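You operate a simulated robot arm through the tools that you are given. There is no shell and no other tool. Be economical: measure what you need, move in short steps, check, and stop when the job is done.

The job below is to be done with a simulated robot arm. You get a single attempt, and the scene is never put back.

TASK
Move the fold stop to small, fold the dotted sewn set and pause the folder.
Fine: loosen the stop clamp first, tighten it after; mode RUN and left there, fold button once; a true fold; keep off belts and rollers.

Only the result counts: the job must be done as asked and must still hold three seconds after the hand-in. Knocking over, shifting, dropping, spilling or breaking anything else fails it. Flat cloth is picked up by pressing the open fingertips on it (5 to 10 N) and closing them slowly along it; thin cloth reads only 2 to 8 mm in the jaws.

THE ROBOT
A 7-joint arm with a fingered hand on a trunk, on a base that drives. Base frame: it is fixed to the floor where the robot stands at the start and does not move with it; the origin is under the middle of the robot, x ahead of it, y to its left, z up. Lengths are in mm, angles in degrees, forces in N, time in s.
With the tool pointing down near the work surface it reaches from about 320 to 720 mm from the robot's upright axis, wherever it stands. Its first joint turns from -166.0 to 166.0 degrees. Places, roughly: fold button [600, 0, 500]; mode selector [600, -200, 500]; pause button [600, -100, 500]; stop clamp [700, -200, 1200]. Payload 4 kg.
Tool frame: the origin (TCP) lies between the finger pads and is the grasp point; the fingertips stand 26 mm ahead of it; z points along the fingers, y is the line along which they close. Largest opening 148 mm; the body of the gripper starts 73 mm behind the TCP. The gripper is a hand of 3 fingers: y runs from the thumb to the fingers, the wrist lies at [0, 0, -239] in the tool frame.
Orientation is that of the tool frame in the base frame, as a unit quaternion [x, y, z, w]. With the fingers straight down and closing along the base's y, the tool's x points along the base's -x, its y along +y and its z along -z.

THE INTERFACE
- The arm moves only by the tool nudge_tool. Its arguments are lists of equal length, an entry for each row: "offset": the shift along the tool's x, y, z in units of 200 mm (1.0 is 200 mm), a list of three; "angular": the turn, a rotation vector about the tool's x, y, z in units of 180 degrees (1.0 is 180 degrees), a list of three. In form: {"offset": [[x, y, z], ...], "angular": [[wx, wy, wz], ...]}. A call has 1 to 8 rows; each row is the pose to reach, as a shift and turn from the pose commanded when the call began, along the tool's axes at that moment. A call with a number of a shift or a turn outside -1 to 1 is refused whole. Rows are played at 5 a second. More than 50 mm and 8.6 degrees between two rows, and nothing of the call is played. A pose out of reach is approached as far as the arm can. The call stops where the force on the tool passes 40 N (or 10 N more than at its start, if that is more) or the arm is blocked; 0.2 s more then pass. In this call time passes only in rows, and 0.2 s behind the last. The reply holds the time, the measured pose of the TCP, the force on the tool along the base axes, the opening and the grip force, in the units named above and with some noise, with the torque about the TCP (base axes, N m) and any sound that the robot's microphone picked up.
- Cameras (640 x 400 px; columns grow to the right, rows downward): "scene" is now at [13.7, 107.1, 1611.2]; the picture's right is [-0.51, -0.86, 0.00], its down [-0.57, 0.34, -0.75] and it looks along [0.64, -0.38, -0.67] (base axes); focal length 280 px, centre (320, 200). "wrist" rides on the gripper at [68, -39, -90] in the tool frame; the picture's right is [0.50, 0.87, 0.00], its down [-0.66, 0.38, -0.65] and it looks along [-0.57, 0.33, 0.76] (tool axes); focal length 222 px, centre (320, 200). There is no depth. A picture from a camera that has moved, and an enlarged one, comes with that camera's place and axes in the base frame and with its lens.
- capture(camera): a new picture of that camera. No time passes.
- slide_trunk(by): slides the trunk up (or, below 0, down) by that many mm; the arm and the scene camera ride with it, the base frame stays. It gives what a move gives, with no picture.
- roll_base(legs): drives the robot by 1 to 6 legs, each [ahead, left, turn to the left] in mm, mm and degrees, along the robot's own axes; the way and the turn of a leg run together, so that a leg with both is an arc; at most 1500 mm and 180 degrees a leg. The arm and the cameras ride along, it lands a little off, and it stops where it bumps. It gives what a move gives.
- set_fingers(finger1, finger2, thumb_bend): sets how far each is bent, from 0 (flat) to 1 (curled in); at 0.3 the hand is open as for a grip, at 0.7 the pads meet at the TCP. One left out holds its place. A second passes; each finger stops where it meets its share of the squeeze, and holds until it gets a number again. It is the only way to open and close the hand. It gives what a move gives, with no picture; readings hold the bend of each and the force on the fingers (four entries, about 0 where the hand has none), thumb and palm.
- aim_head(pan, tilt): turns the head with the scene camera to pan (to the left, within 155 degrees either way) and tilt (down, from -29 to 69), counted from straight ahead of the robot. It gives what a move gives.
- close_up(camera, box): a new picture of the part [left, top, right, bottom] of that camera's present view, enlarged. No time passes.
- sign_off(): hands the job in; it is judged then, once.

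Go step by step. Nothing tells you exact positions but the pictures and the camera data: compare them with the known pose of the tool, close in by small moves and look again before you grip or let go. The budget is 120 turns and 98 pictures, counting those below and the enlarged ones. Unless the task says otherwise, let go and move clear before handing in, and close with one line.

The tools are called after "Request:" by a JSON object that holds its "op" and its "data". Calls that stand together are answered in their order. nudge_tool: Moves the arm, as the interface text tells. Its arguments: {"type":"object","properties":{"offset":{"type":"array","items":{"type":"array","items":{"type":"number"}}},"angular":{"type":"array","items":{"type":"array","items":{"type":"number"}}}},"required":["offset","angular"]} The other tools are called the same way: slide_trunk (by) slides the trunk up or down; set_fingers (finger1, finger2, thumb_bend) moves the fingers one by one; roll_base (legs) drives the base; aim_head (pan, tilt) turns the head that bears the scene camera; capture (camera) takes a picture; close_up (camera, box) takes an enlarged picture of a part of a camera's view; sign_off () hands the job in.

At the start:

```text
t: 0.0
eef_pos: [375.5, -123.4, 1394.5]
orientation: [0.0, 1.0, 0.0, 0.001]
contact_force: [-0.1, 0.7, 0.6]
moment: [0.01, -0.01, 0.02]
gripper_width: 147.7
grip_force: 0.1
shape: jaw
bend: [0.3, 0.3, 0.3]
finger forces: [0.1, 0.0, 0.0, 0.0, 0.0, 0.0]
trunk travel left (down, up): [-575.0, 15.0]
robot x, y, heading: [1.1, 0.7, -0.0]
head pan, tilt: [-30.6, 41.8]
```

scene: 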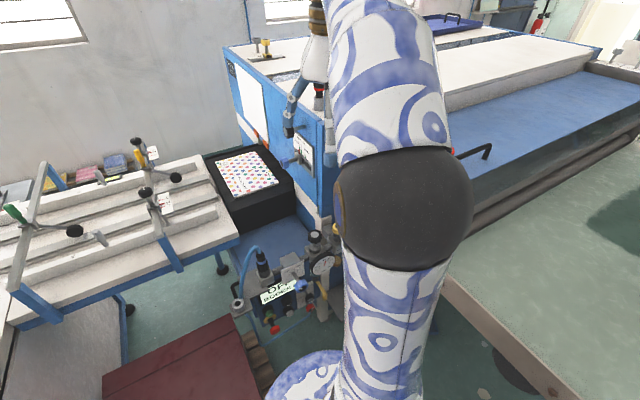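
wrist: 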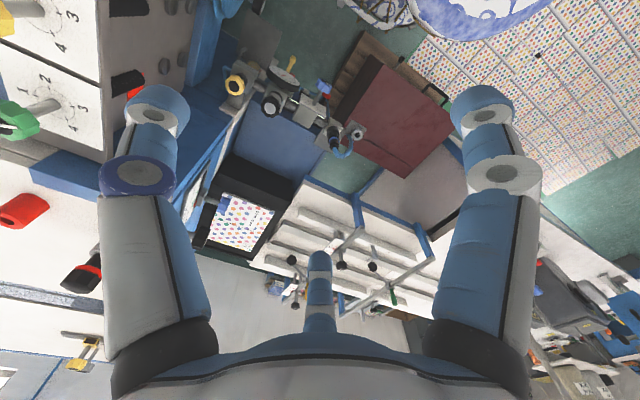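

The arm blocks the middle of the view; I see a blue machine (folder?), a white table with clamps, and a dotted cloth on a black tray. I look around with the head first.

Request:
{"op": "close_up", "data": {"camera": "scene", "box": [0, 100, 340, 350]}}

Request:
{"op": "close_up", "data": {"camera": "wrist", "box": [0, 0, 480, 300]}}

Request:
{"op": "aim_head", "data": {"pan": 10, "tilt": 42}}

```text
1.60 times, centred on (170, 225) of scene
camera zoom: at [13.7, 107.1, 1611.2], right [-0.51, -0.86, 0.0], down [-0.57, 0.34, -0.75], along [0.64, -0.38, -0.67], focal length 448 px, centre (560, 160)
```

zoom: 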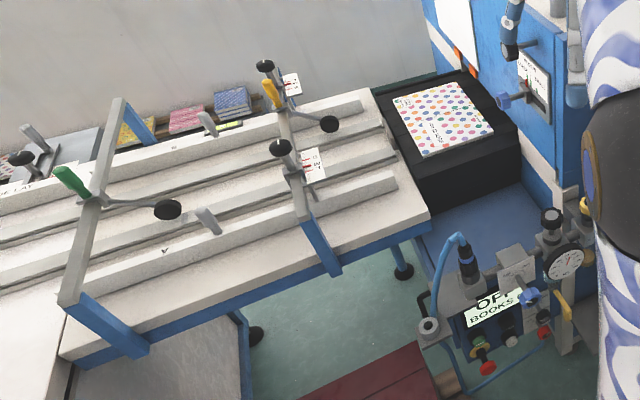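

```text
1.33 times, centred on (240, 150) of wrist
camera zoom: at [307.4, -161.3, 1486.1], right [-0.5, 0.87, 0.0], down [0.66, 0.38, 0.65], along [0.57, 0.33, -0.76], focal length 296 px, centre (427, 267)
```

zoom: 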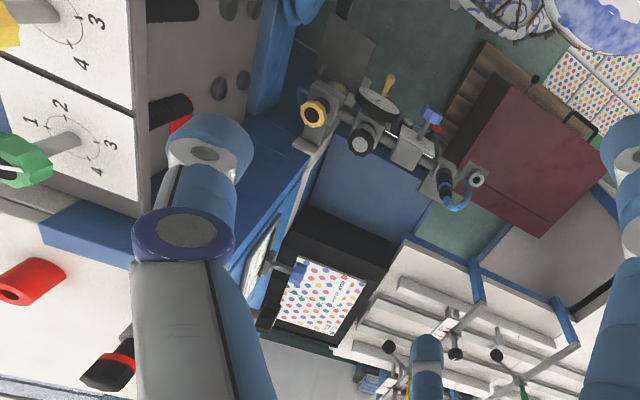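

```text
t: 1.1
eef_pos: [375.1, -123.3, 1393.9]
orientation: [0.0, 1.0, 0.0, 0.0]
contact_force: [-0.6, -0.2, 0.1]
moment: [-0.03, 0.02, 0.0]
gripper_width: 147.8
grip_force: 0.1
shape: jaw
bend: [0.3, 0.3, 0.3]
finger forces: [0.0, 0.0, 0.1, 0.1, 0.0, 0.0]
trunk travel left (down, up): [-575.0, 15.0]
robot x, y, heading: [2.7, 0.8, 0.0]
head pan, tilt: [10.0, 42.0]
```

Request:
{"op": "capture", "data": {"camera": "scene"}}

Request:
{"op": "close_up", "data": {"camera": "scene", "box": [320, 50, 640, 250]}}

```text
93 pictures are left
camera scene: at [23.9, 164.2, 1610.9], right [0.17, -0.98, 0.0], down [-0.66, -0.12, -0.74], along [0.73, 0.13, -0.67], focal length 280 px, centre (320, 200)
```

scene: 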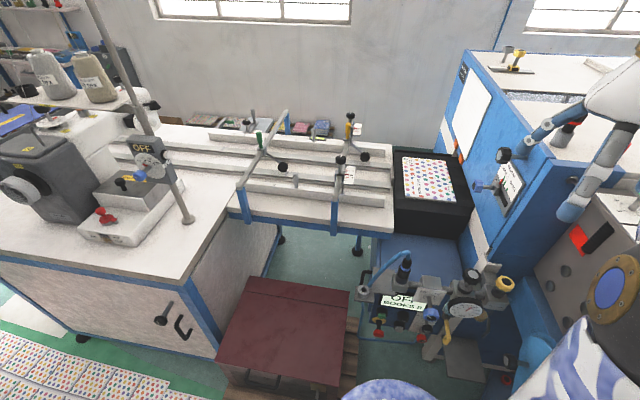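

```text
2.00 times, centred on (480, 150) of scene
camera zoom: at [23.9, 164.2, 1610.9], right [0.17, -0.98, 0.0], down [-0.66, -0.12, -0.74], along [0.73, 0.13, -0.67], focal length 560 px, centre (0, 300)
```

zoom: 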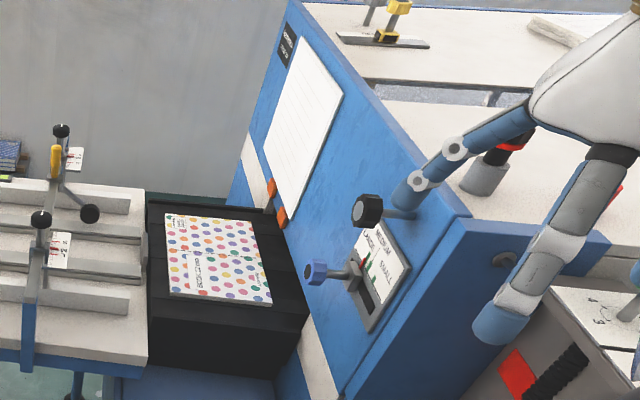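

Request:
{"op": "close_up", "data": {"camera": "scene", "box": [470, 130, 550, 220]}}

Request:
{"op": "close_up", "data": {"camera": "scene", "box": [340, 240, 540, 365]}}

Request:
{"op": "close_up", "data": {"camera": "scene", "box": [390, 60, 510, 210]}}

```text
4.44 times, centred on (510, 175) of scene
camera zoom: at [23.9, 164.2, 1610.9], right [0.17, -0.98, 0.0], down [-0.66, -0.12, -0.74], along [0.73, 0.13, -0.67], focal length 1244 px, centre (-524, 311)
```

zoom: 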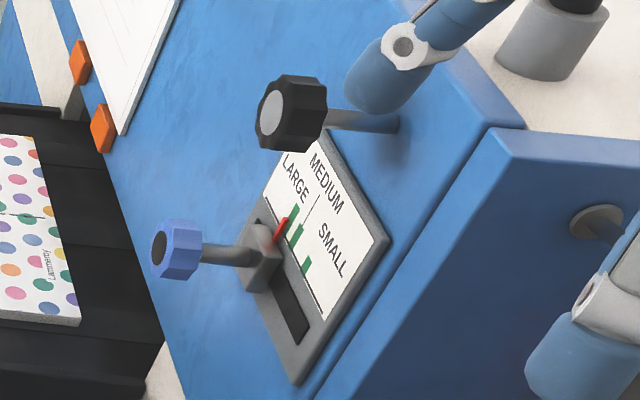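

```text
3.20 times, centred on (440, 302) of scene
camera zoom: at [23.9, 164.2, 1610.9], right [0.17, -0.98, 0.0], down [-0.66, -0.12, -0.74], along [0.73, 0.13, -0.67], focal length 895 px, centre (-64, -128)
```

zoom: 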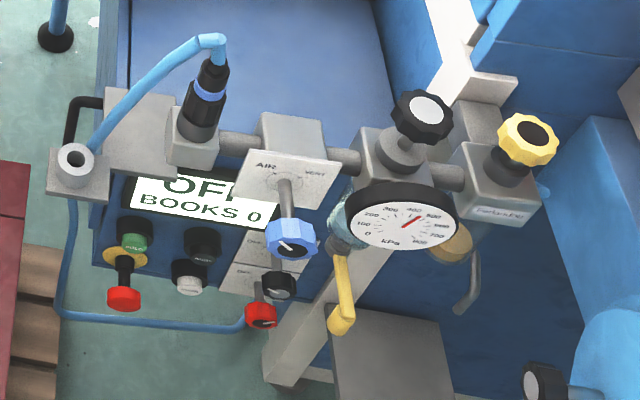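

```text
2.67 times, centred on (450, 135) of scene
camera zoom: at [23.9, 164.2, 1610.9], right [0.17, -0.98, 0.0], down [-0.66, -0.12, -0.74], along [0.73, 0.13, -0.67], focal length 746 px, centre (-27, 373)
```

zoom: 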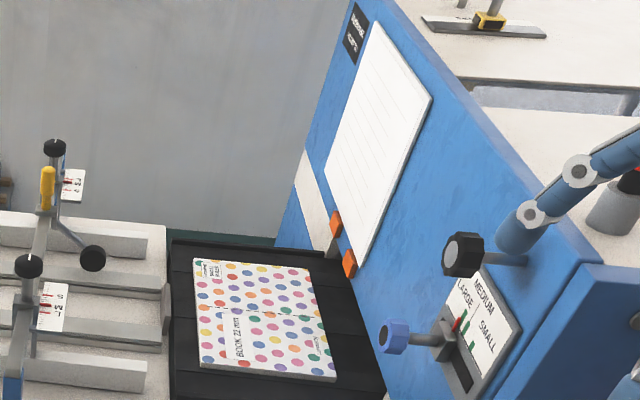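

Request:
{"op": "close_up", "data": {"camera": "scene", "box": [440, 65, 500, 160]}}

Request:
{"op": "close_up", "data": {"camera": "scene", "box": [365, 285, 435, 345]}}

Request:
{"op": "close_up", "data": {"camera": "scene", "box": [415, 280, 465, 350]}}

Request:
{"op": "close_up", "data": {"camera": "scene", "box": [395, 150, 460, 205]}}

```text
4.21 times, centred on (470, 112) of scene
camera zoom: at [23.9, 164.2, 1610.9], right [0.17, -0.98, 0.0], down [-0.66, -0.12, -0.74], along [0.73, 0.13, -0.67], focal length 1178 px, centre (-312, 568)
```

zoom: 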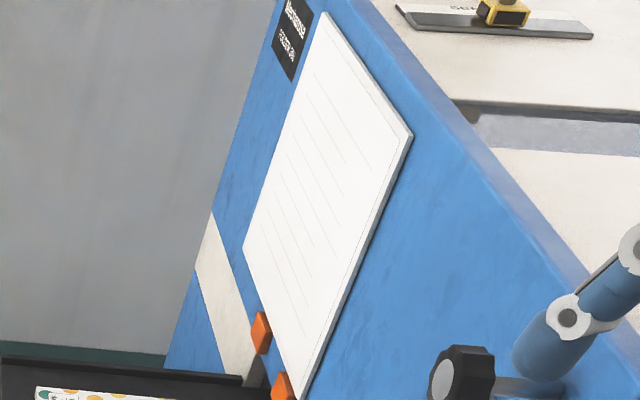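

```text
6.67 times, centred on (400, 315) of scene
camera zoom: at [23.9, 164.2, 1610.9], right [0.17, -0.98, 0.0], down [-0.66, -0.12, -0.74], along [0.73, 0.13, -0.67], focal length 1865 px, centre (-213, -567)
```

zoom: 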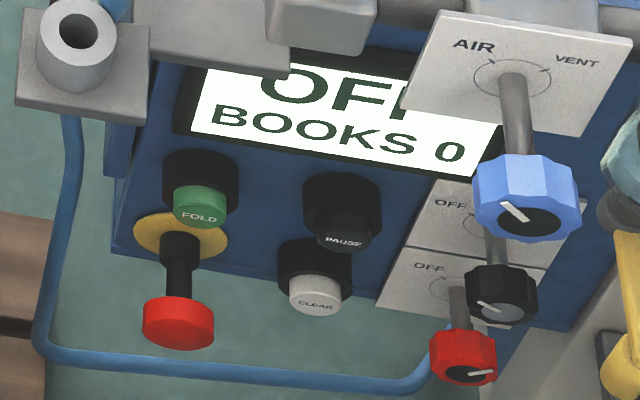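

```text
5.71 times, centred on (440, 315) of scene
camera zoom: at [23.9, 164.2, 1610.9], right [0.17, -0.98, 0.0], down [-0.66, -0.12, -0.74], along [0.73, 0.13, -0.67], focal length 1599 px, centre (-366, -457)
```

zoom: 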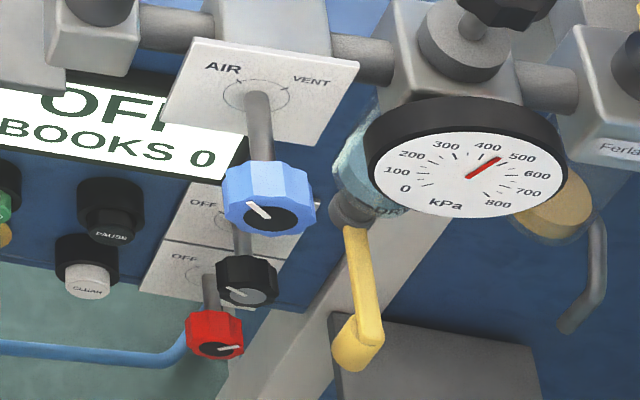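

```text
7.27 times, centred on (428, 178) of scene
camera zoom: at [23.9, 164.2, 1610.9], right [0.17, -0.98, 0.0], down [-0.66, -0.12, -0.74], along [0.73, 0.13, -0.67], focal length 2035 px, centre (-462, 364)
```

zoom: 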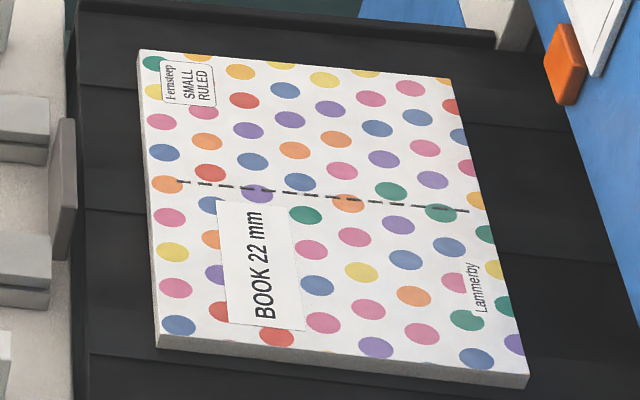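

The infeed already holds the dotted set; the fold stop (slider with a LARGE/MEDIUM/SMALL plate) sits on the blue side face whose normal is +y. I turn the hand to point along -y and use the wrist camera to view it frontally.

Request:
{"op": "nudge_tool", "data": {"offset": [[-0.075, 0.075, 0.03], [-0.15, 0.15, 0.06], [-0.225, 0.225, 0.09], [-0.3, 0.3, 0.12], [-0.375, 0.375, 0.15], [-0.45, 0.45, 0.18], [-0.525, 0.525, 0.21], [-0.6, 0.6, 0.24]], "angular": [[0.0466, 0, 0], [0.0932, 0, 0], [0.1398, 0, 0], [0.1864, 0, 0], [0.233, 0, 0], [0.2796, 0, 0], [0.3262, 0, 0], [0.3728, 0, 0]]}}

```text
t: 2.9
eef_pos: [497.1, -1.7, 1345.6]
orientation: [0.001, 0.832, -0.554, 0.0]
contact_force: [0.1, 0.8, 0.3]
moment: [0.02, 0.0, 0.04]
gripper_width: 147.9
grip_force: 0.0
shape: jaw
bend: [0.3, 0.3, 0.3]
finger forces: [0.0, 0.0, 0.1, 0.0, 0.0, 0.0]
trunk travel left (down, up): [-575.0, 15.0]
robot x, y, heading: [2.9, 0.3, -0.1]
head pan, tilt: [10.0, 42.0]
```

Request:
{"op": "nudge_tool", "data": {"offset": [[-0.1, 0.08, -0.057], [-0.2, 0.16, -0.115], [-0.3, 0.235, -0.172]], "angular": [[0.0424, 0, 0], [0.0848, 0, 0], [0.1272, 0, 0]]}}

Request:
{"op": "capture", "data": {"camera": "wrist"}}

Request:
{"op": "capture", "data": {"camera": "scene"}}

```text
t: 3.7
eef_pos: [553.5, 49.6, 1318.2]
orientation: [0.0, -0.706, 0.708, 0.001]
contact_force: [-0.4, -0.5, 0.2]
moment: [0.01, 0.01, -0.01]
gripper_width: 148.0
grip_force: 0.1
shape: jaw
bend: [0.3, 0.3, 0.3]
finger forces: [0.1, 0.1, 0.0, 0.0, 0.0, 0.0]
trunk travel left (down, up): [-575.0, 15.0]
robot x, y, heading: [-0.7, 0.1, -0.1]
head pan, tilt: [10.0, 42.0]
```

```text
84 pictures are left
camera wrist: at [484.5, 139.9, 1357.0], right [-0.5, 0.0, -0.87], down [0.66, 0.65, -0.38], along [0.57, -0.76, -0.32], focal length 222 px, centre (320, 200)
```

wrist: 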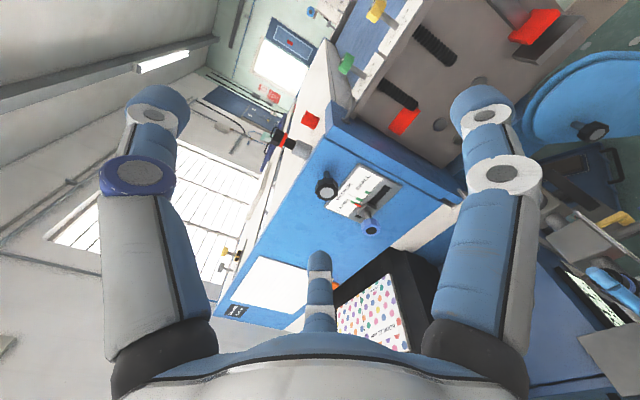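

```text
83 pictures are left
camera scene: at [24.5, 164.7, 1610.8], right [0.17, -0.98, 0.0], down [-0.66, -0.12, -0.74], along [0.73, 0.13, -0.67], focal length 280 px, centre (320, 200)
```

scene: 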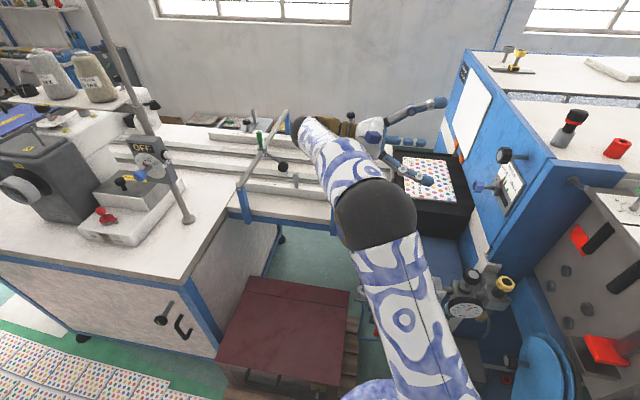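

Request:
{"op": "close_up", "data": {"camera": "wrist", "box": [300, 150, 420, 240]}}

Request:
{"op": "close_up", "data": {"camera": "wrist", "box": [220, 240, 340, 330]}}

Request:
{"op": "close_up", "data": {"camera": "wrist", "box": [540, 180, 640, 360]}}

```text
4.44 times, centred on (360, 195) of wrist
camera zoom: at [484.5, 139.9, 1357.0], right [-0.5, 0.0, -0.87], down [0.66, 0.65, -0.38], along [0.57, -0.76, -0.32], focal length 987 px, centre (142, 222)
```

zoom: 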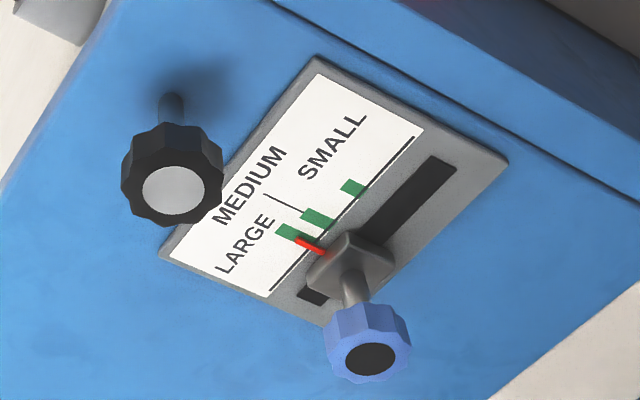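

```text
4.44 times, centred on (280, 285) of wrist
camera zoom: at [484.5, 139.9, 1357.0], right [-0.5, 0.0, -0.87], down [0.66, 0.65, -0.38], along [0.57, -0.76, -0.32], focal length 987 px, centre (498, -178)
```

zoom: 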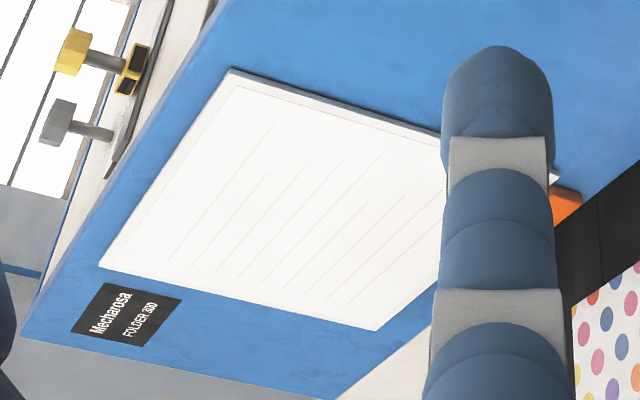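

```text
2.22 times, centred on (590, 270) of wrist
camera zoom: at [484.5, 139.9, 1357.0], right [-0.5, 0.0, -0.87], down [0.66, 0.65, -0.38], along [0.57, -0.76, -0.32], focal length 494 px, centre (-280, 44)
```

zoom: 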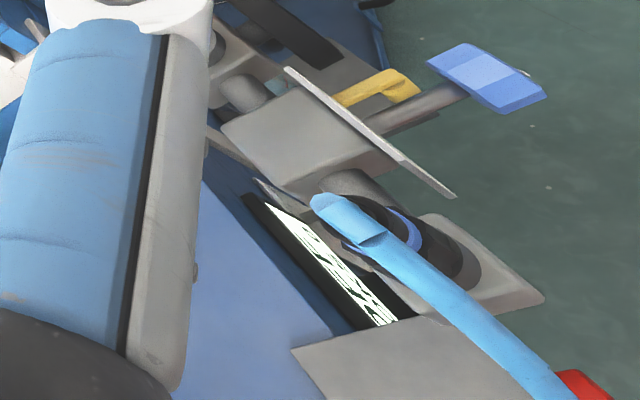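

Triangulating: the black knob (stop clamp) is at about (702,-179,1217), the blue slider knob at (740,-172,1086), face plane y≈-243; the pointer is at LARGE (x≈740) and SMALL is at x≈700. I approach the clamp knob.

Request:
{"op": "nudge_tool", "data": {"offset": [[-0.124, 0.084, 0.105], [-0.248, 0.168, 0.21], [-0.372, 0.252, 0.315], [-0.497, 0.337, 0.42], [-0.62, 0.42, 0.525], [-0.745, 0.505, 0.63]], "angular": [[0, 0, 0], [0, 0, 0], [0, 0, 0], [0, 0, 0], [0, 0, 0], [0, 0, 0]]}}

Request:
{"op": "capture", "data": {"camera": "wrist"}}

Request:
{"op": "capture", "data": {"camera": "scene"}}

```text
t: 5.1
eef_pos: [700.4, -80.2, 1212.3]
orientation: [0.001, -0.707, 0.708, 0.001]
contact_force: [0.0, 0.2, 0.2]
moment: [0.02, 0.0, 0.0]
gripper_width: 147.7
grip_force: 0.0
shape: jaw
bend: [0.3, 0.3, 0.3]
finger forces: [0.0, 0.0, 0.0, 0.0, 0.0, 0.0]
out of reach, approached as far as the arm can: row 6
trunk travel left (down, up): [-575.0, 15.0]
robot x, y, heading: [-0.8, -3.0, -0.0]
head pan, tilt: [10.0, 42.0]
```

```text
79 pictures are left
camera wrist: at [631.8, 11.4, 1254.4], right [-0.5, 0.0, -0.86], down [0.65, 0.65, -0.38], along [0.56, -0.76, -0.33], focal length 222 px, centre (320, 200)
```

wrist: 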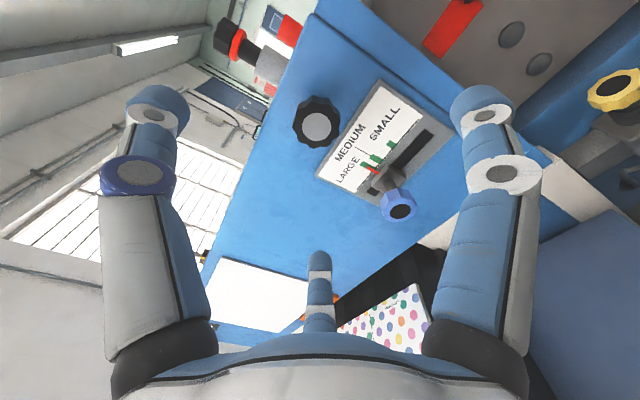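

```text
78 pictures are left
camera scene: at [23.9, 164.2, 1610.9], right [0.17, -0.98, 0.0], down [-0.66, -0.12, -0.74], along [0.73, 0.13, -0.67], focal length 280 px, centre (320, 200)
```

scene: 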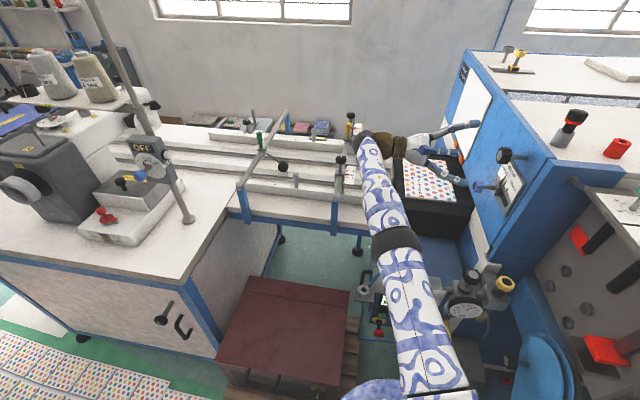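

The arm is nearly stretched out; I check the floor in front for driving the base closer.

Request:
{"op": "aim_head", "data": {"pan": -10, "tilt": 69}}

Request:
{"op": "capture", "data": {"camera": "scene"}}

```text
t: 6.0
eef_pos: [700.8, -79.9, 1214.8]
orientation: [0.0, 0.707, -0.707, 0.0]
contact_force: [-1.0, 0.2, 1.0]
moment: [0.0, -0.01, -0.01]
gripper_width: 147.9
grip_force: 0.2
shape: jaw
bend: [0.3, 0.3, 0.3]
finger forces: [0.0, 0.0, 0.0, 0.1, 0.1, 0.0]
trunk travel left (down, up): [-575.0, 15.0]
robot x, y, heading: [-0.8, 0.7, 0.2]
head pan, tilt: [-10.0, 68.8]
```

```text
77 pictures are left
camera scene: at [-3.1, 140.1, 1577.7], right [-0.17, -0.98, 0.0], down [-0.92, 0.16, -0.36], along [0.36, -0.06, -0.93], focal length 280 px, centre (320, 200)
```

scene: 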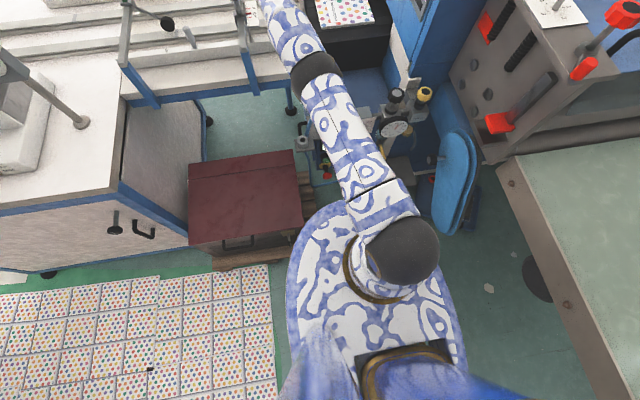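

The base has little free floor, so I go on with the arm only; the knob is in line (702,1217). I advance along -y around the knob.

Request:
{"op": "nudge_tool", "data": {"offset": [[0, 0, 0.14], [0, 0, 0.28], [0, 0, 0.42], [0, 0, 0.55]], "angular": [[0, 0, 0], [0, 0, 0], [0, 0, 0], [0, 0, 0]]}}

Request:
{"op": "capture", "data": {"camera": "wrist"}}

```text
t: 7.0
eef_pos: [714.7, -187.1, 1214.2]
orientation: [0.001, 0.708, -0.707, -0.002]
contact_force: [-0.4, 0.0, 0.2]
moment: [0.03, 0.0, 0.0]
gripper_width: 147.7
grip_force: 0.0
shape: jaw
bend: [0.3, 0.3, 0.3]
finger forces: [0.1, 0.0, 0.0, 0.0, 0.1, 0.0]
out of reach, approached as far as the arm can: row 1, 2, 3, 4
trunk travel left (down, up): [-575.0, 15.0]
robot x, y, heading: [-2.2, -3.1, -0.1]
head pan, tilt: [-10.0, 68.8]
```

```text
76 pictures are left
camera wrist: at [645.8, -95.4, 1255.6], right [-0.5, 0.0, -0.87], down [0.66, 0.65, -0.38], along [0.56, -0.76, -0.33], focal length 222 px, centre (320, 200)
```

wrist: 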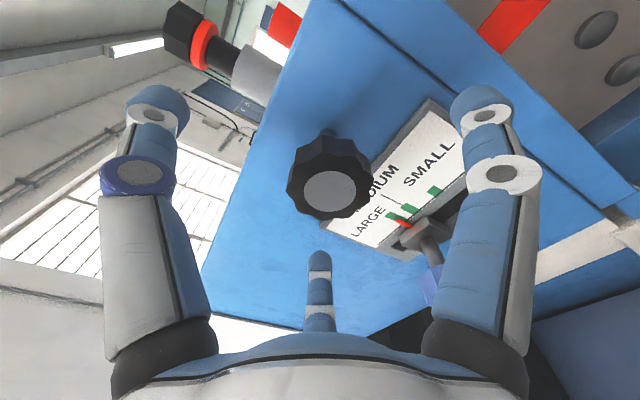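

Request:
{"op": "nudge_tool", "data": {"offset": [[0.07, -0.01, 0]], "angular": [[0, 0, 0]]}}

```text
t: 7.4
eef_pos: [715.5, -186.8, 1217.4]
orientation: [0.001, 0.707, -0.707, 0.0]
contact_force: [0.3, 0.0, 0.2]
moment: [0.0, -0.02, -0.02]
gripper_width: 147.8
grip_force: 0.1
shape: jaw
bend: [0.3, 0.3, 0.3]
finger forces: [0.1, 0.1, 0.0, 0.0, 0.0, 0.0]
out of reach, approached as far as the arm can: row 1
trunk travel left (down, up): [-575.0, 15.0]
robot x, y, heading: [-0.3, 3.6, 0.1]
head pan, tilt: [-10.0, 68.8]
```

Request:
{"op": "nudge_tool", "data": {"offset": [[-0.07, 0, 0], [-0.07, 0, 0], [-0.07, 0, 0], [-0.07, 0, 0]], "angular": [[0, 0, -0.046], [0, 0, -0.092], [0, 0, -0.138], [0, 0, -0.184]]}}

```text
t: 8.4
eef_pos: [717.9, -188.2, 1209.8]
orientation: [-0.202, 0.678, -0.678, -0.202]
contact_force: [0.8, -0.4, -0.4]
moment: [-0.01, 0.03, -0.04]
gripper_width: 148.0
grip_force: 0.0
shape: jaw
bend: [0.3, 0.3, 0.3]
finger forces: [0.0, 0.0, 0.0, 0.0, 0.1, 0.0]
out of reach, approached as far as the arm can: row 1, 2, 3, 4
trunk travel left (down, up): [-575.0, 15.0]
robot x, y, heading: [0.2, 1.1, -0.2]
head pan, tilt: [-10.0, 68.8]
```

The arm seems stuck stretched at its singular limit (wrist radius ≈717). I pull back along the reach direction to unlock it.

Request:
{"op": "nudge_tool", "data": {"offset": [[0, 0, -0.2], [0, 0, -0.4], [0, 0, -0.55]], "angular": [[0, 0, 0.061], [0, 0, 0.122], [0, 0, 0.184]]}}

Request:
{"op": "nudge_tool", "data": {"offset": [[0.2, 0, 0], [0.4, 0, 0], [0.6, 0, 0]], "angular": [[0, 0, 0], [0, 0, 0], [0, 0, 0]]}}

```text
refused: row 1 steps farther than a row can; nothing moved
```

```text
t: 9.2
eef_pos: [615.2, -190.4, 1274.0]
orientation: [-0.203, 0.678, -0.677, -0.202]
contact_force: [-0.2, 0.0, 0.1]
moment: [-0.01, -0.02, 0.0]
gripper_width: 147.9
grip_force: 0.1
shape: jaw
bend: [0.3, 0.3, 0.3]
finger forces: [0.0, 0.1, 0.1, 0.1, 0.0, 0.0]
trunk travel left (down, up): [-575.0, 15.0]
robot x, y, heading: [3.1, -2.5, 0.0]
head pan, tilt: [-10.0, 68.8]
```

Request:
{"op": "nudge_tool", "data": {"offset": [[0, 0, -0.15], [0, 0, -0.3], [0, 0, -0.45], [-0.03, 0.05, -0.45], [-0.06, 0.1, -0.45], [-0.09, 0.15, -0.45], [-0.12, 0.2, -0.45], [-0.155, 0.24, -0.45]], "angular": [[0, 0, 0.046], [0, 0, 0.092], [0, 0, 0.138], [0, 0, 0.184], [0, 0, 0.23], [0, 0, 0.276], [0, 0, 0.322], [0, 0, 0.368]]}}

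```text
t: 11.0
eef_pos: [619.1, -98.8, 1220.7]
orientation: [0.202, 0.678, -0.678, 0.202]
contact_force: [-0.5, 0.1, 0.0]
moment: [-0.02, -0.01, -0.05]
gripper_width: 148.0
grip_force: 0.0
shape: jaw
bend: [0.3, 0.3, 0.3]
finger forces: [0.0, 0.0, 0.1, 0.0, 0.0, 0.0]
trunk travel left (down, up): [-575.0, 15.0]
robot x, y, heading: [-1.2, -3.7, -0.0]
head pan, tilt: [-10.0, 68.8]
```

Request:
{"op": "nudge_tool", "data": {"offset": [[-0.111, 0.08, 0.065], [-0.222, 0.16, 0.13], [-0.333, 0.239, 0.195]], "angular": [[0, 0, 0], [0, 0, 0], [0, 0, 0]]}}

Request:
{"op": "capture", "data": {"camera": "wrist"}}

```text
t: 11.8
eef_pos: [700.9, -136.2, 1218.5]
orientation: [-0.202, -0.677, 0.678, -0.201]
contact_force: [0.2, 0.0, 0.2]
moment: [-0.01, 0.03, 0.0]
gripper_width: 148.0
grip_force: 0.0
shape: jaw
bend: [0.3, 0.3, 0.3]
finger forces: [0.0, 0.0, 0.1, 0.1, 0.0, 0.1]
trunk travel left (down, up): [-575.0, 15.0]
robot x, y, heading: [0.4, -1.5, 0.1]
head pan, tilt: [-10.0, 68.8]
```

```text
75 pictures are left
camera wrist: at [621.3, -45.5, 1214.6], right [0.05, 0.0, -1.0], down [0.76, 0.65, 0.04], along [0.65, -0.76, 0.03], focal length 222 px, centre (320, 200)
```

wrist: 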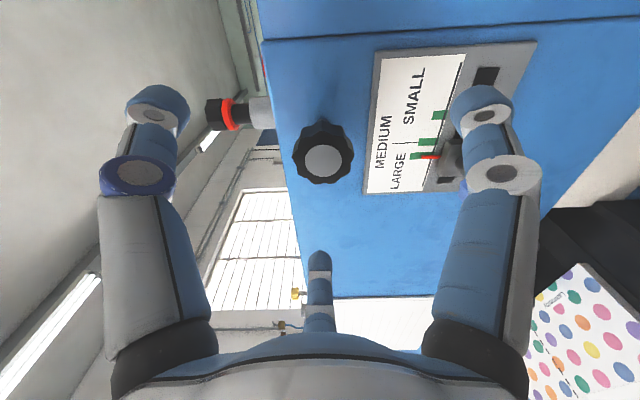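

Request:
{"op": "nudge_tool", "data": {"offset": [[0, 0, 0.09], [0, 0, 0.18], [0, 0, 0.265]], "angular": [[0, 0, 0], [0, 0, 0], [0, 0, 0]]}}

Request:
{"op": "capture", "data": {"camera": "wrist"}}

```text
t: 12.6
eef_pos: [698.9, -189.7, 1217.7]
orientation: [-0.201, -0.678, 0.678, -0.202]
contact_force: [0.1, 0.5, 0.4]
moment: [-0.02, 0.0, -0.01]
gripper_width: 147.7
grip_force: 0.0
shape: jaw
bend: [0.3, 0.3, 0.3]
finger forces: [0.1, 0.0, 0.0, 0.0, 0.0, 0.0]
trunk travel left (down, up): [-575.0, 15.0]
robot x, y, heading: [2.1, 0.6, -0.2]
head pan, tilt: [-10.0, 68.8]
```

```text
74 pictures are left
camera wrist: at [620.3, -98.4, 1214.2], right [0.05, 0.0, -1.0], down [0.76, 0.65, 0.04], along [0.65, -0.76, 0.04], focal length 222 px, centre (320, 200)
```

wrist: 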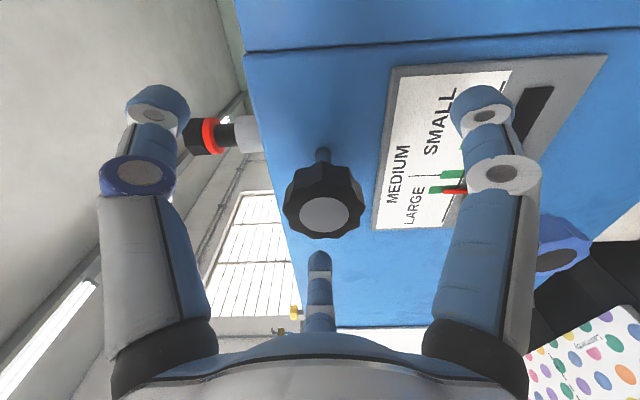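

Knob is centred between the fingers; I close on it.

Request:
{"op": "set_fingers", "data": {"finger1": 0.7, "finger2": 0.7, "thumb_bend": 0.7}}

Request:
{"op": "capture", "data": {"camera": "wrist"}}

```text
t: 13.6
eef_pos: [699.9, -190.9, 1216.1]
orientation: [0.201, 0.678, -0.678, 0.201]
contact_force: [1.5, -4.7, 3.0]
moment: [-0.04, -0.01, -0.01]
gripper_width: 18.4
grip_force: 11.2
shape: fingers
bend: [0.63, 0.6, 0.65]
finger forces: [5.6, 8.8, 0.0, 0.0, 9.1, 0.0]
trunk travel left (down, up): [-575.0, 15.0]
robot x, y, heading: [1.0, -5.0, 0.1]
head pan, tilt: [-10.0, 68.8]
```

```text
73 pictures are left
camera wrist: at [620.2, -99.0, 1214.3], right [0.05, 0.0, -1.0], down [0.76, 0.65, 0.04], along [0.65, -0.76, 0.04], focal length 222 px, centre (320, 200)
```

wrist: 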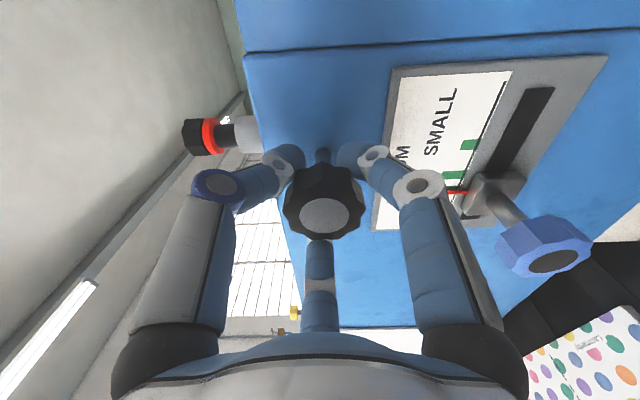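

Request:
{"op": "nudge_tool", "data": {"offset": [[0, 0, 0], [0, 0, 0], [0, 0, 0], [0, 0, 0], [0, 0, 0], [0, 0, 0], [0, 0, 0], [0, 0, 0]], "angular": [[0, 0, -0.046], [0, 0, -0.092], [0, 0, -0.138], [0, 0, -0.184], [0, 0, -0.23], [0, 0, -0.276], [0, 0, -0.322], [0, 0, -0.368]]}}

Request:
{"op": "capture", "data": {"camera": "wrist"}}

```text
t: 15.4
eef_pos: [700.2, -191.0, 1215.3]
orientation: [0.203, -0.677, 0.678, 0.202]
contact_force: [11.8, -6.7, 14.0]
moment: [-0.29, -0.07, 0.16]
gripper_width: 19.3
grip_force: 15.1
shape: fingers
bend: [0.65, 0.61, 0.64]
finger forces: [6.1, 9.1, 0.0, 0.0, 14.9, 0.1]
trunk travel left (down, up): [-575.0, 15.0]
robot x, y, heading: [-3.2, 1.7, -0.2]
head pan, tilt: [-10.0, 68.8]
```

```text
72 pictures are left
camera wrist: at [664.1, -98.8, 1287.5], right [-0.89, 0.0, -0.45], down [0.34, 0.65, -0.68], along [0.3, -0.76, -0.58], focal length 222 px, centre (320, 200)
```

wrist: 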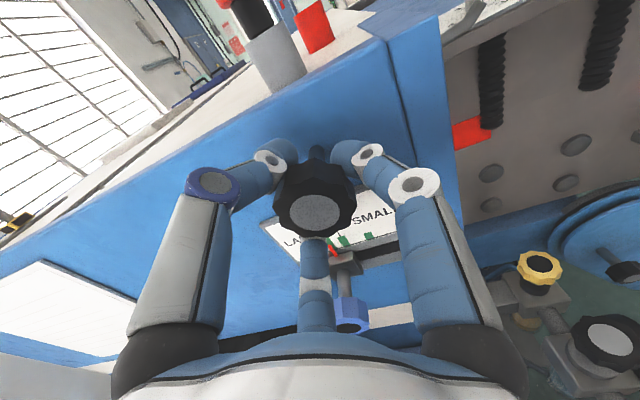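

Request:
{"op": "nudge_tool", "data": {"offset": [[0, 0, 0], [0, 0, 0], [0, 0, 0], [0, 0, 0], [0, 0, 0], [0, 0, 0], [0, 0, 0], [0, 0, 0]], "angular": [[0, 0, -0.046], [0, 0, -0.092], [0, 0, -0.138], [0, 0, -0.184], [0, 0, -0.23], [0, 0, -0.276], [0, 0, -0.322], [0, 0, -0.368]]}}

Request:
{"op": "close_up", "data": {"camera": "wrist", "box": [220, 100, 420, 260]}}

```text
t: 17.2
eef_pos: [699.0, -192.8, 1206.0]
orientation: [0.526, -0.472, 0.469, 0.529]
contact_force: [14.7, -6.1, 12.4]
moment: [0.01, 0.1, 0.19]
gripper_width: 24.5
grip_force: 14.8
shape: fingers
bend: [0.61, 0.68, 0.63]
finger forces: [11.4, 2.3, 0.1, 0.0, 14.4, 0.0]
out of reach, approached as far as the arm can: row 8
trunk travel left (down, up): [-575.0, 15.0]
robot x, y, heading: [-1.4, -0.1, 0.3]
head pan, tilt: [-10.0, 68.8]
```

```text
2.50 times, centred on (320, 180) of wrist
camera zoom: at [745.1, -101.4, 1271.1], right [-0.8, 0.01, 0.59], down [-0.45, 0.66, -0.61], along [-0.39, -0.75, -0.53], focal length 555 px, centre (320, 250)
```

zoom: 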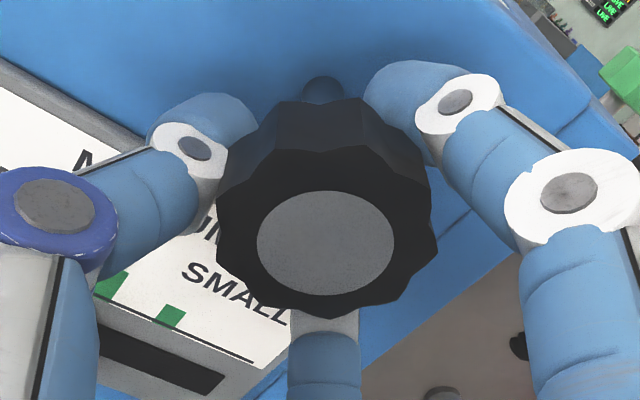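

Request:
{"op": "set_fingers", "data": {"finger1": 0.3, "finger2": 0.3, "thumb_bend": 0.3}}

Request:
{"op": "nudge_tool", "data": {"offset": [[0, 0, -0.2], [0, 0, -0.4]], "angular": [[0, 0, 0], [0, 0, 0]]}}

Request:
{"op": "capture", "data": {"camera": "wrist"}}

```text
t: 18.2
eef_pos: [698.2, -192.3, 1208.3]
orientation: [0.526, -0.473, 0.47, 0.528]
contact_force: [-0.9, 0.0, -0.2]
moment: [0.0, -0.03, 0.0]
gripper_width: 126.6
grip_force: 0.1
shape: fingers
bend: [0.3, 0.3, 0.3]
finger forces: [0.0, 0.1, 0.0, 0.1, 0.0, 0.0]
trunk travel left (down, up): [-575.0, 15.0]
robot x, y, heading: [0.8, 0.4, 0.1]
head pan, tilt: [-10.0, 68.8]
```

```text
t: 18.8
eef_pos: [699.4, -162.2, 1206.1]
orientation: [0.525, -0.473, 0.472, 0.527]
contact_force: [0.7, -0.7, -0.1]
moment: [0.02, 0.01, 0.02]
gripper_width: 126.7
grip_force: 0.1
shape: fingers
bend: [0.3, 0.3, 0.3]
finger forces: [0.0, 0.0, 0.0, 0.1, 0.0, 0.1]
out of reach, approached as far as the arm can: row 1, 2
trunk travel left (down, up): [-575.0, 15.0]
robot x, y, heading: [0.3, -3.3, 0.1]
head pan, tilt: [-10.0, 68.8]
```

```text
70 pictures are left
camera wrist: at [743.9, -70.9, 1271.5], right [-0.81, 0.0, 0.59], down [-0.44, 0.66, -0.61], along [-0.39, -0.76, -0.53], focal length 222 px, centre (320, 200)
```

wrist: 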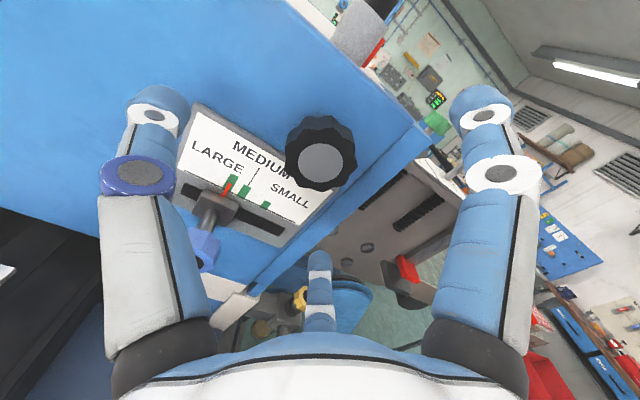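

Request:
{"op": "nudge_tool", "data": {"offset": [[0, 0.1, -0.1], [0, 0.15, -0.25], [0, 0.2, -0.35], [0, 0.3, -0.4], [0, 0.4, -0.45], [0, 0.45, -0.5], [0, 0.5, -0.55], [0, 0.5, -0.6]], "angular": [[0, 0, 0.046], [0, 0, 0.092], [0, 0, 0.138], [0, 0, 0.184], [0, 0, 0.23], [0, 0, 0.276], [0, 0, 0.322], [0, 0, 0.368]]}}

```text
t: 20.6
eef_pos: [595.6, -41.0, 1219.7]
orientation: [-0.181, 0.683, -0.683, -0.184]
contact_force: [0.0, 0.1, 0.2]
moment: [-0.03, 0.03, 0.02]
gripper_width: 126.8
grip_force: 0.1
shape: fingers
bend: [0.3, 0.3, 0.3]
finger forces: [0.0, 0.1, 0.1, 0.1, 0.1, 0.1]
trunk travel left (down, up): [-575.0, 15.0]
robot x, y, heading: [0.4, -0.4, 0.1]
head pan, tilt: [-10.0, 68.8]
```

Request:
{"op": "nudge_tool", "data": {"offset": [[-0.08, 0.14, 0], [-0.16, 0.28, 0], [-0.24, 0.42, 0], [-0.325, 0.563, 0]], "angular": [[0, 0, 0.0417], [0, 0, 0.0833], [0, 0, 0.125], [0, 0, 0.1667]]}}

```text
t: 21.6
eef_pos: [597.9, -39.1, 1091.7]
orientation: [0.004, 0.708, -0.706, -0.002]
contact_force: [-0.8, -0.3, 1.0]
moment: [0.01, 0.02, 0.0]
gripper_width: 126.6
grip_force: 0.0
shape: fingers
bend: [0.3, 0.3, 0.3]
finger forces: [0.1, 0.0, 0.0, 0.1, 0.0, 0.1]
trunk travel left (down, up): [-575.0, 15.0]
robot x, y, heading: [-0.4, -1.5, 0.3]
head pan, tilt: [-10.0, 68.8]
```

Request:
{"op": "nudge_tool", "data": {"offset": [[-0.15, 0.0, 0.11], [-0.3, 0.01, 0.22], [-0.45, 0.02, 0.33], [-0.61, 0.025, 0.43]], "angular": [[0, -0.028, 0], [0, -0.056, 0], [0, -0.083, 0], [0, -0.111, 0]]}}

Request:
{"op": "capture", "data": {"camera": "wrist"}}

```text
t: 22.6
eef_pos: [719.2, -130.4, 1091.8]
orientation: [-0.12, 0.697, -0.696, 0.121]
contact_force: [-0.1, 0.6, -0.3]
moment: [0.02, -0.02, 0.03]
gripper_width: 126.6
grip_force: 0.1
shape: fingers
bend: [0.3, 0.3, 0.3]
finger forces: [0.0, 0.0, 0.0, 0.0, 0.0, 0.0]
trunk travel left (down, up): [-575.0, 15.0]
robot x, y, heading: [-1.6, -1.0, -0.4]
head pan, tilt: [-10.0, 68.8]
```

```text
69 pictures are left
camera wrist: at [624.0, -67.8, 1130.9], right [-0.47, -0.17, -0.87], down [0.4, 0.84, -0.38], along [0.79, -0.52, -0.33], focal length 222 px, centre (320, 200)
```

wrist: 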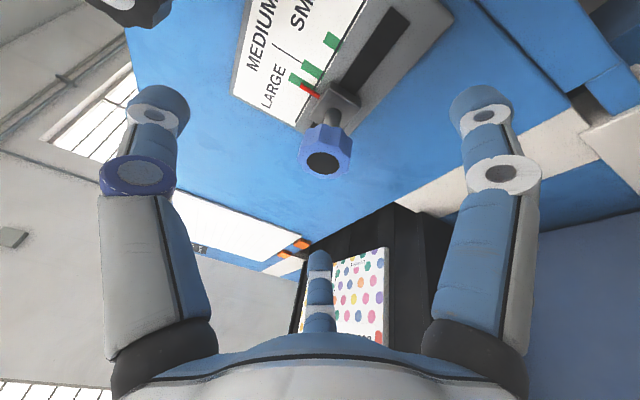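

Request:
{"op": "nudge_tool", "data": {"offset": [[-0.004, 0.012, 0.14], [-0.008, 0.024, 0.283]], "angular": [[0, 0, 0], [0, 0, 0]]}}

Request:
{"op": "set_fingers", "data": {"finger1": 0.7, "finger2": 0.7, "thumb_bend": 0.7}}

Request:
{"op": "capture", "data": {"camera": "wrist"}}

```text
t: 23.2
eef_pos: [740.9, -179.5, 1082.3]
orientation: [-0.121, 0.697, -0.696, 0.122]
contact_force: [-0.3, -0.4, -0.7]
moment: [0.0, 0.0, 0.0]
gripper_width: 126.7
grip_force: 0.0
shape: fingers
bend: [0.3, 0.3, 0.3]
finger forces: [0.0, 0.1, 0.0, 0.0, 0.0, 0.0]
trunk travel left (down, up): [-575.0, 15.0]
robot x, y, heading: [-3.0, 0.8, -0.1]
head pan, tilt: [-10.0, 68.8]
```

```text
t: 24.2
eef_pos: [741.1, -180.3, 1083.0]
orientation: [-0.119, 0.697, -0.697, 0.12]
contact_force: [4.7, -3.8, 8.0]
moment: [-0.08, 0.04, 0.01]
gripper_width: 20.2
grip_force: 11.6
shape: fingers
bend: [0.64, 0.64, 0.64]
finger forces: [4.9, 4.8, 0.0, 0.1, 13.9, 0.1]
trunk travel left (down, up): [-575.0, 15.0]
robot x, y, heading: [2.4, -2.4, -0.1]
head pan, tilt: [-10.0, 68.8]
```

```text
68 pictures are left
camera wrist: at [645.0, -117.4, 1123.9], right [-0.47, -0.17, -0.87], down [0.4, 0.84, -0.38], along [0.79, -0.52, -0.33], focal length 222 px, centre (320, 200)
```

wrist: 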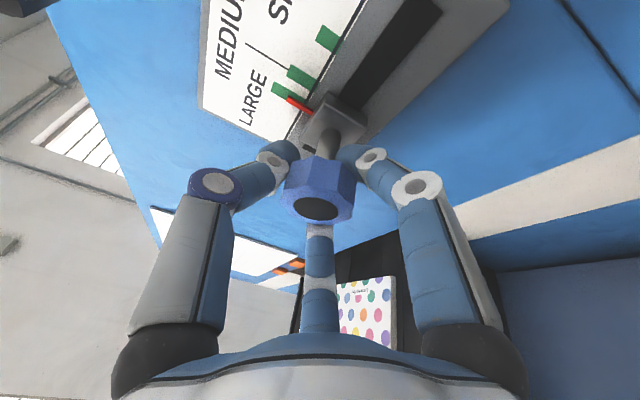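

Gripped. I slide it a first 20 mm toward -x (SMALL) while watching the force.

Request:
{"op": "nudge_tool", "data": {"offset": [[0.0235, 0, -0.0085], [0.047, 0, -0.017], [0.0705, 0, -0.0256], [0.094, 0, -0.034]], "angular": [[0, 0, 0], [0, 0, 0], [0, 0, 0], [0, 0, 0]]}}

Request:
{"op": "close_up", "data": {"camera": "wrist", "box": [180, 0, 460, 200]}}

```text
t: 25.2
eef_pos: [719.7, -180.7, 1081.7]
orientation: [0.12, -0.696, 0.697, -0.12]
contact_force: [5.2, -5.4, 11.1]
moment: [-0.11, 0.02, 0.04]
gripper_width: 21.0
grip_force: 12.4
shape: fingers
bend: [0.64, 0.65, 0.63]
finger forces: [4.4, 4.8, 0.0, 0.0, 15.1, 0.1]
trunk travel left (down, up): [-575.0, 15.0]
robot x, y, heading: [1.0, 1.8, -0.1]
head pan, tilt: [-10.0, 68.8]
```

```text
2.00 times, centred on (320, 100) of wrist
camera zoom: at [624.0, -117.1, 1122.6], right [-0.47, -0.17, -0.87], down [0.4, 0.84, -0.38], along [0.79, -0.52, -0.33], focal length 444 px, centre (320, 400)
```

zoom: 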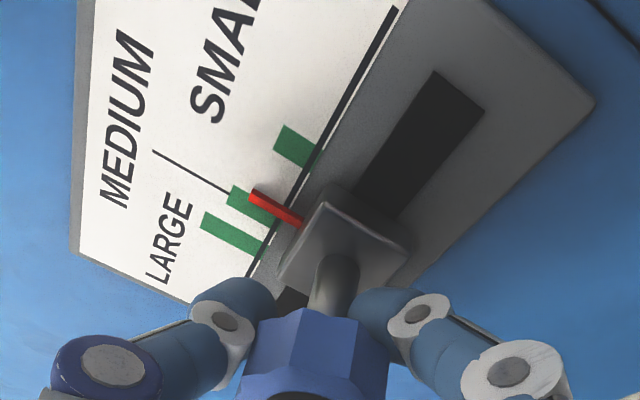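

Request:
{"op": "nudge_tool", "data": {"offset": [[0.0235, 0, -0.0085], [0.047, 0, -0.017], [0.0705, 0, -0.0256]], "angular": [[0, 0, 0], [0, 0, 0], [0, 0, 0]]}}

Request:
{"op": "close_up", "data": {"camera": "wrist", "box": [180, 0, 460, 200]}}

Request:
{"op": "aim_head", "data": {"pan": -12, "tilt": 42}}

Request:
{"op": "capture", "data": {"camera": "scene"}}

```text
t: 26.0
eef_pos: [703.7, -180.4, 1081.0]
orientation: [0.121, -0.697, 0.697, -0.12]
contact_force: [4.1, -3.8, 13.5]
moment: [-0.17, -0.03, 0.05]
gripper_width: 20.7
grip_force: 12.3
shape: fingers
bend: [0.65, 0.65, 0.63]
finger forces: [4.2, 4.7, 0.0, 0.0, 15.5, 0.0]
trunk travel left (down, up): [-575.0, 15.0]
robot x, y, heading: [-2.1, 0.0, -0.1]
head pan, tilt: [-10.0, 68.8]
```

```text
2.00 times, centred on (320, 100) of wrist
camera zoom: at [607.8, -117.2, 1122.1], right [-0.47, -0.17, -0.87], down [0.4, 0.84, -0.38], along [0.79, -0.52, -0.33], focal length 444 px, centre (320, 400)
```

zoom: 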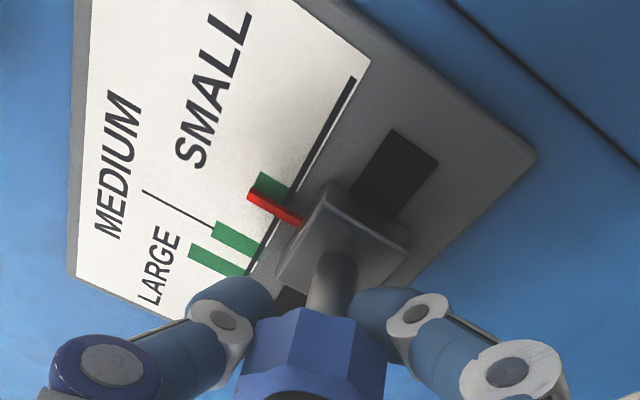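

```text
t: 26.9
eef_pos: [702.6, -179.8, 1081.3]
orientation: [0.12, -0.697, 0.697, -0.12]
contact_force: [3.2, -4.1, 13.7]
moment: [-0.14, 0.04, 0.01]
gripper_width: 20.6
grip_force: 12.2
shape: fingers
bend: [0.65, 0.65, 0.63]
finger forces: [4.4, 4.7, 0.0, 0.1, 15.5, 0.1]
trunk travel left (down, up): [-575.0, 15.0]
robot x, y, heading: [-0.2, 1.2, -0.0]
head pan, tilt: [-12.0, 42.0]
```

```text
65 pictures are left
camera scene: at [22.5, 132.3, 1610.9], right [-0.21, -0.98, 0.0], down [-0.65, 0.14, -0.74], along [0.73, -0.15, -0.67], focal length 280 px, centre (320, 200)
```

scene: 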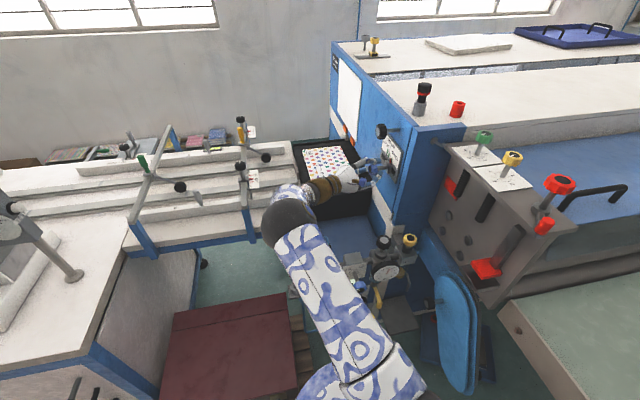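

Request:
{"op": "close_up", "data": {"camera": "scene", "box": [370, 125, 420, 185]}}

Request:
{"op": "close_up", "data": {"camera": "wrist", "box": [265, 60, 365, 130]}}

```text
6.67 times, centred on (395, 155) of scene
camera zoom: at [22.5, 132.3, 1610.9], right [-0.21, -0.98, 0.0], down [-0.65, 0.14, -0.74], along [0.73, -0.15, -0.67], focal length 1865 px, centre (-180, 500)
```

zoom: 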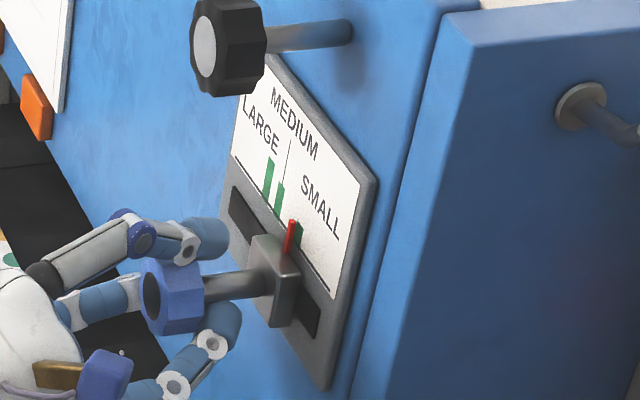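

```text
5.71 times, centred on (315, 95) of wrist
camera zoom: at [607.9, -117.3, 1122.1], right [-0.47, -0.17, -0.87], down [0.4, 0.84, -0.38], along [0.79, -0.52, -0.33], focal length 1269 px, centre (349, 800)
```

zoom: 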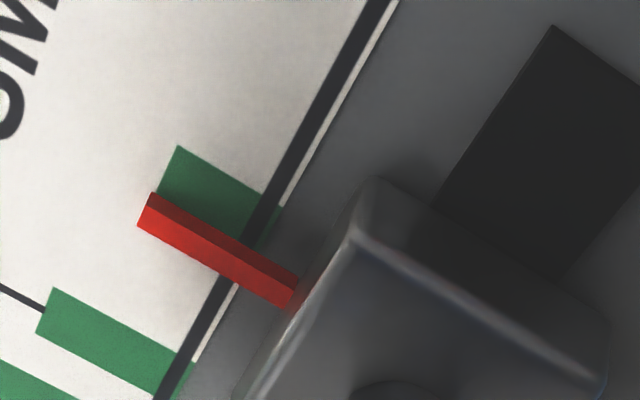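

Request:
{"op": "nudge_tool", "data": {"offset": [[0.0145, 0, -0.005]], "angular": [[0, 0, 0]]}}

Request:
{"op": "close_up", "data": {"camera": "wrist", "box": [265, 60, 365, 130]}}

Request:
{"op": "close_up", "data": {"camera": "scene", "box": [380, 140, 404, 170]}}

```text
t: 27.3
eef_pos: [700.0, -180.8, 1080.7]
orientation: [0.121, -0.697, 0.697, -0.122]
contact_force: [4.2, -2.7, 13.7]
moment: [-0.16, 0.02, 0.02]
gripper_width: 20.6
grip_force: 12.3
shape: fingers
bend: [0.65, 0.65, 0.63]
finger forces: [4.0, 4.6, 0.0, 0.0, 15.8, 0.0]
trunk travel left (down, up): [-575.0, 15.0]
robot x, y, heading: [0.2, -0.3, -0.1]
head pan, tilt: [-12.0, 42.0]
```

```text
5.71 times, centred on (315, 95) of wrist
camera zoom: at [604.8, -117.3, 1121.8], right [-0.47, -0.17, -0.87], down [0.4, 0.84, -0.38], along [0.79, -0.52, -0.33], focal length 1269 px, centre (349, 800)
```

zoom: 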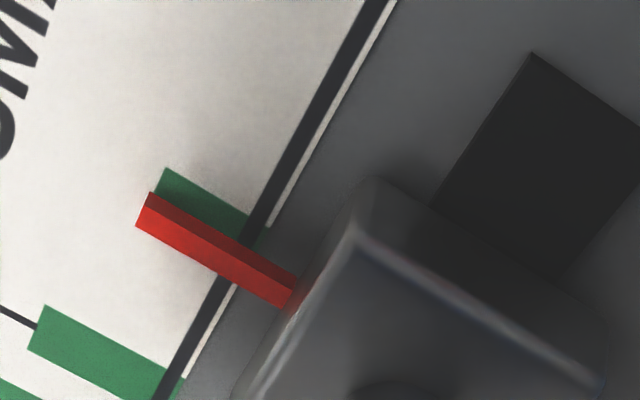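

```text
13.33 times, centred on (392, 155) of scene
camera zoom: at [22.7, 132.4, 1610.9], right [-0.21, -0.98, 0.0], down [-0.65, 0.14, -0.74], along [0.73, -0.15, -0.67], focal length 3730 px, centre (-640, 800)
```

zoom: 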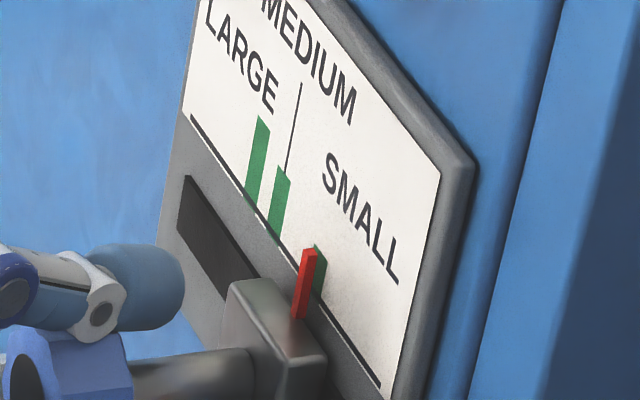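

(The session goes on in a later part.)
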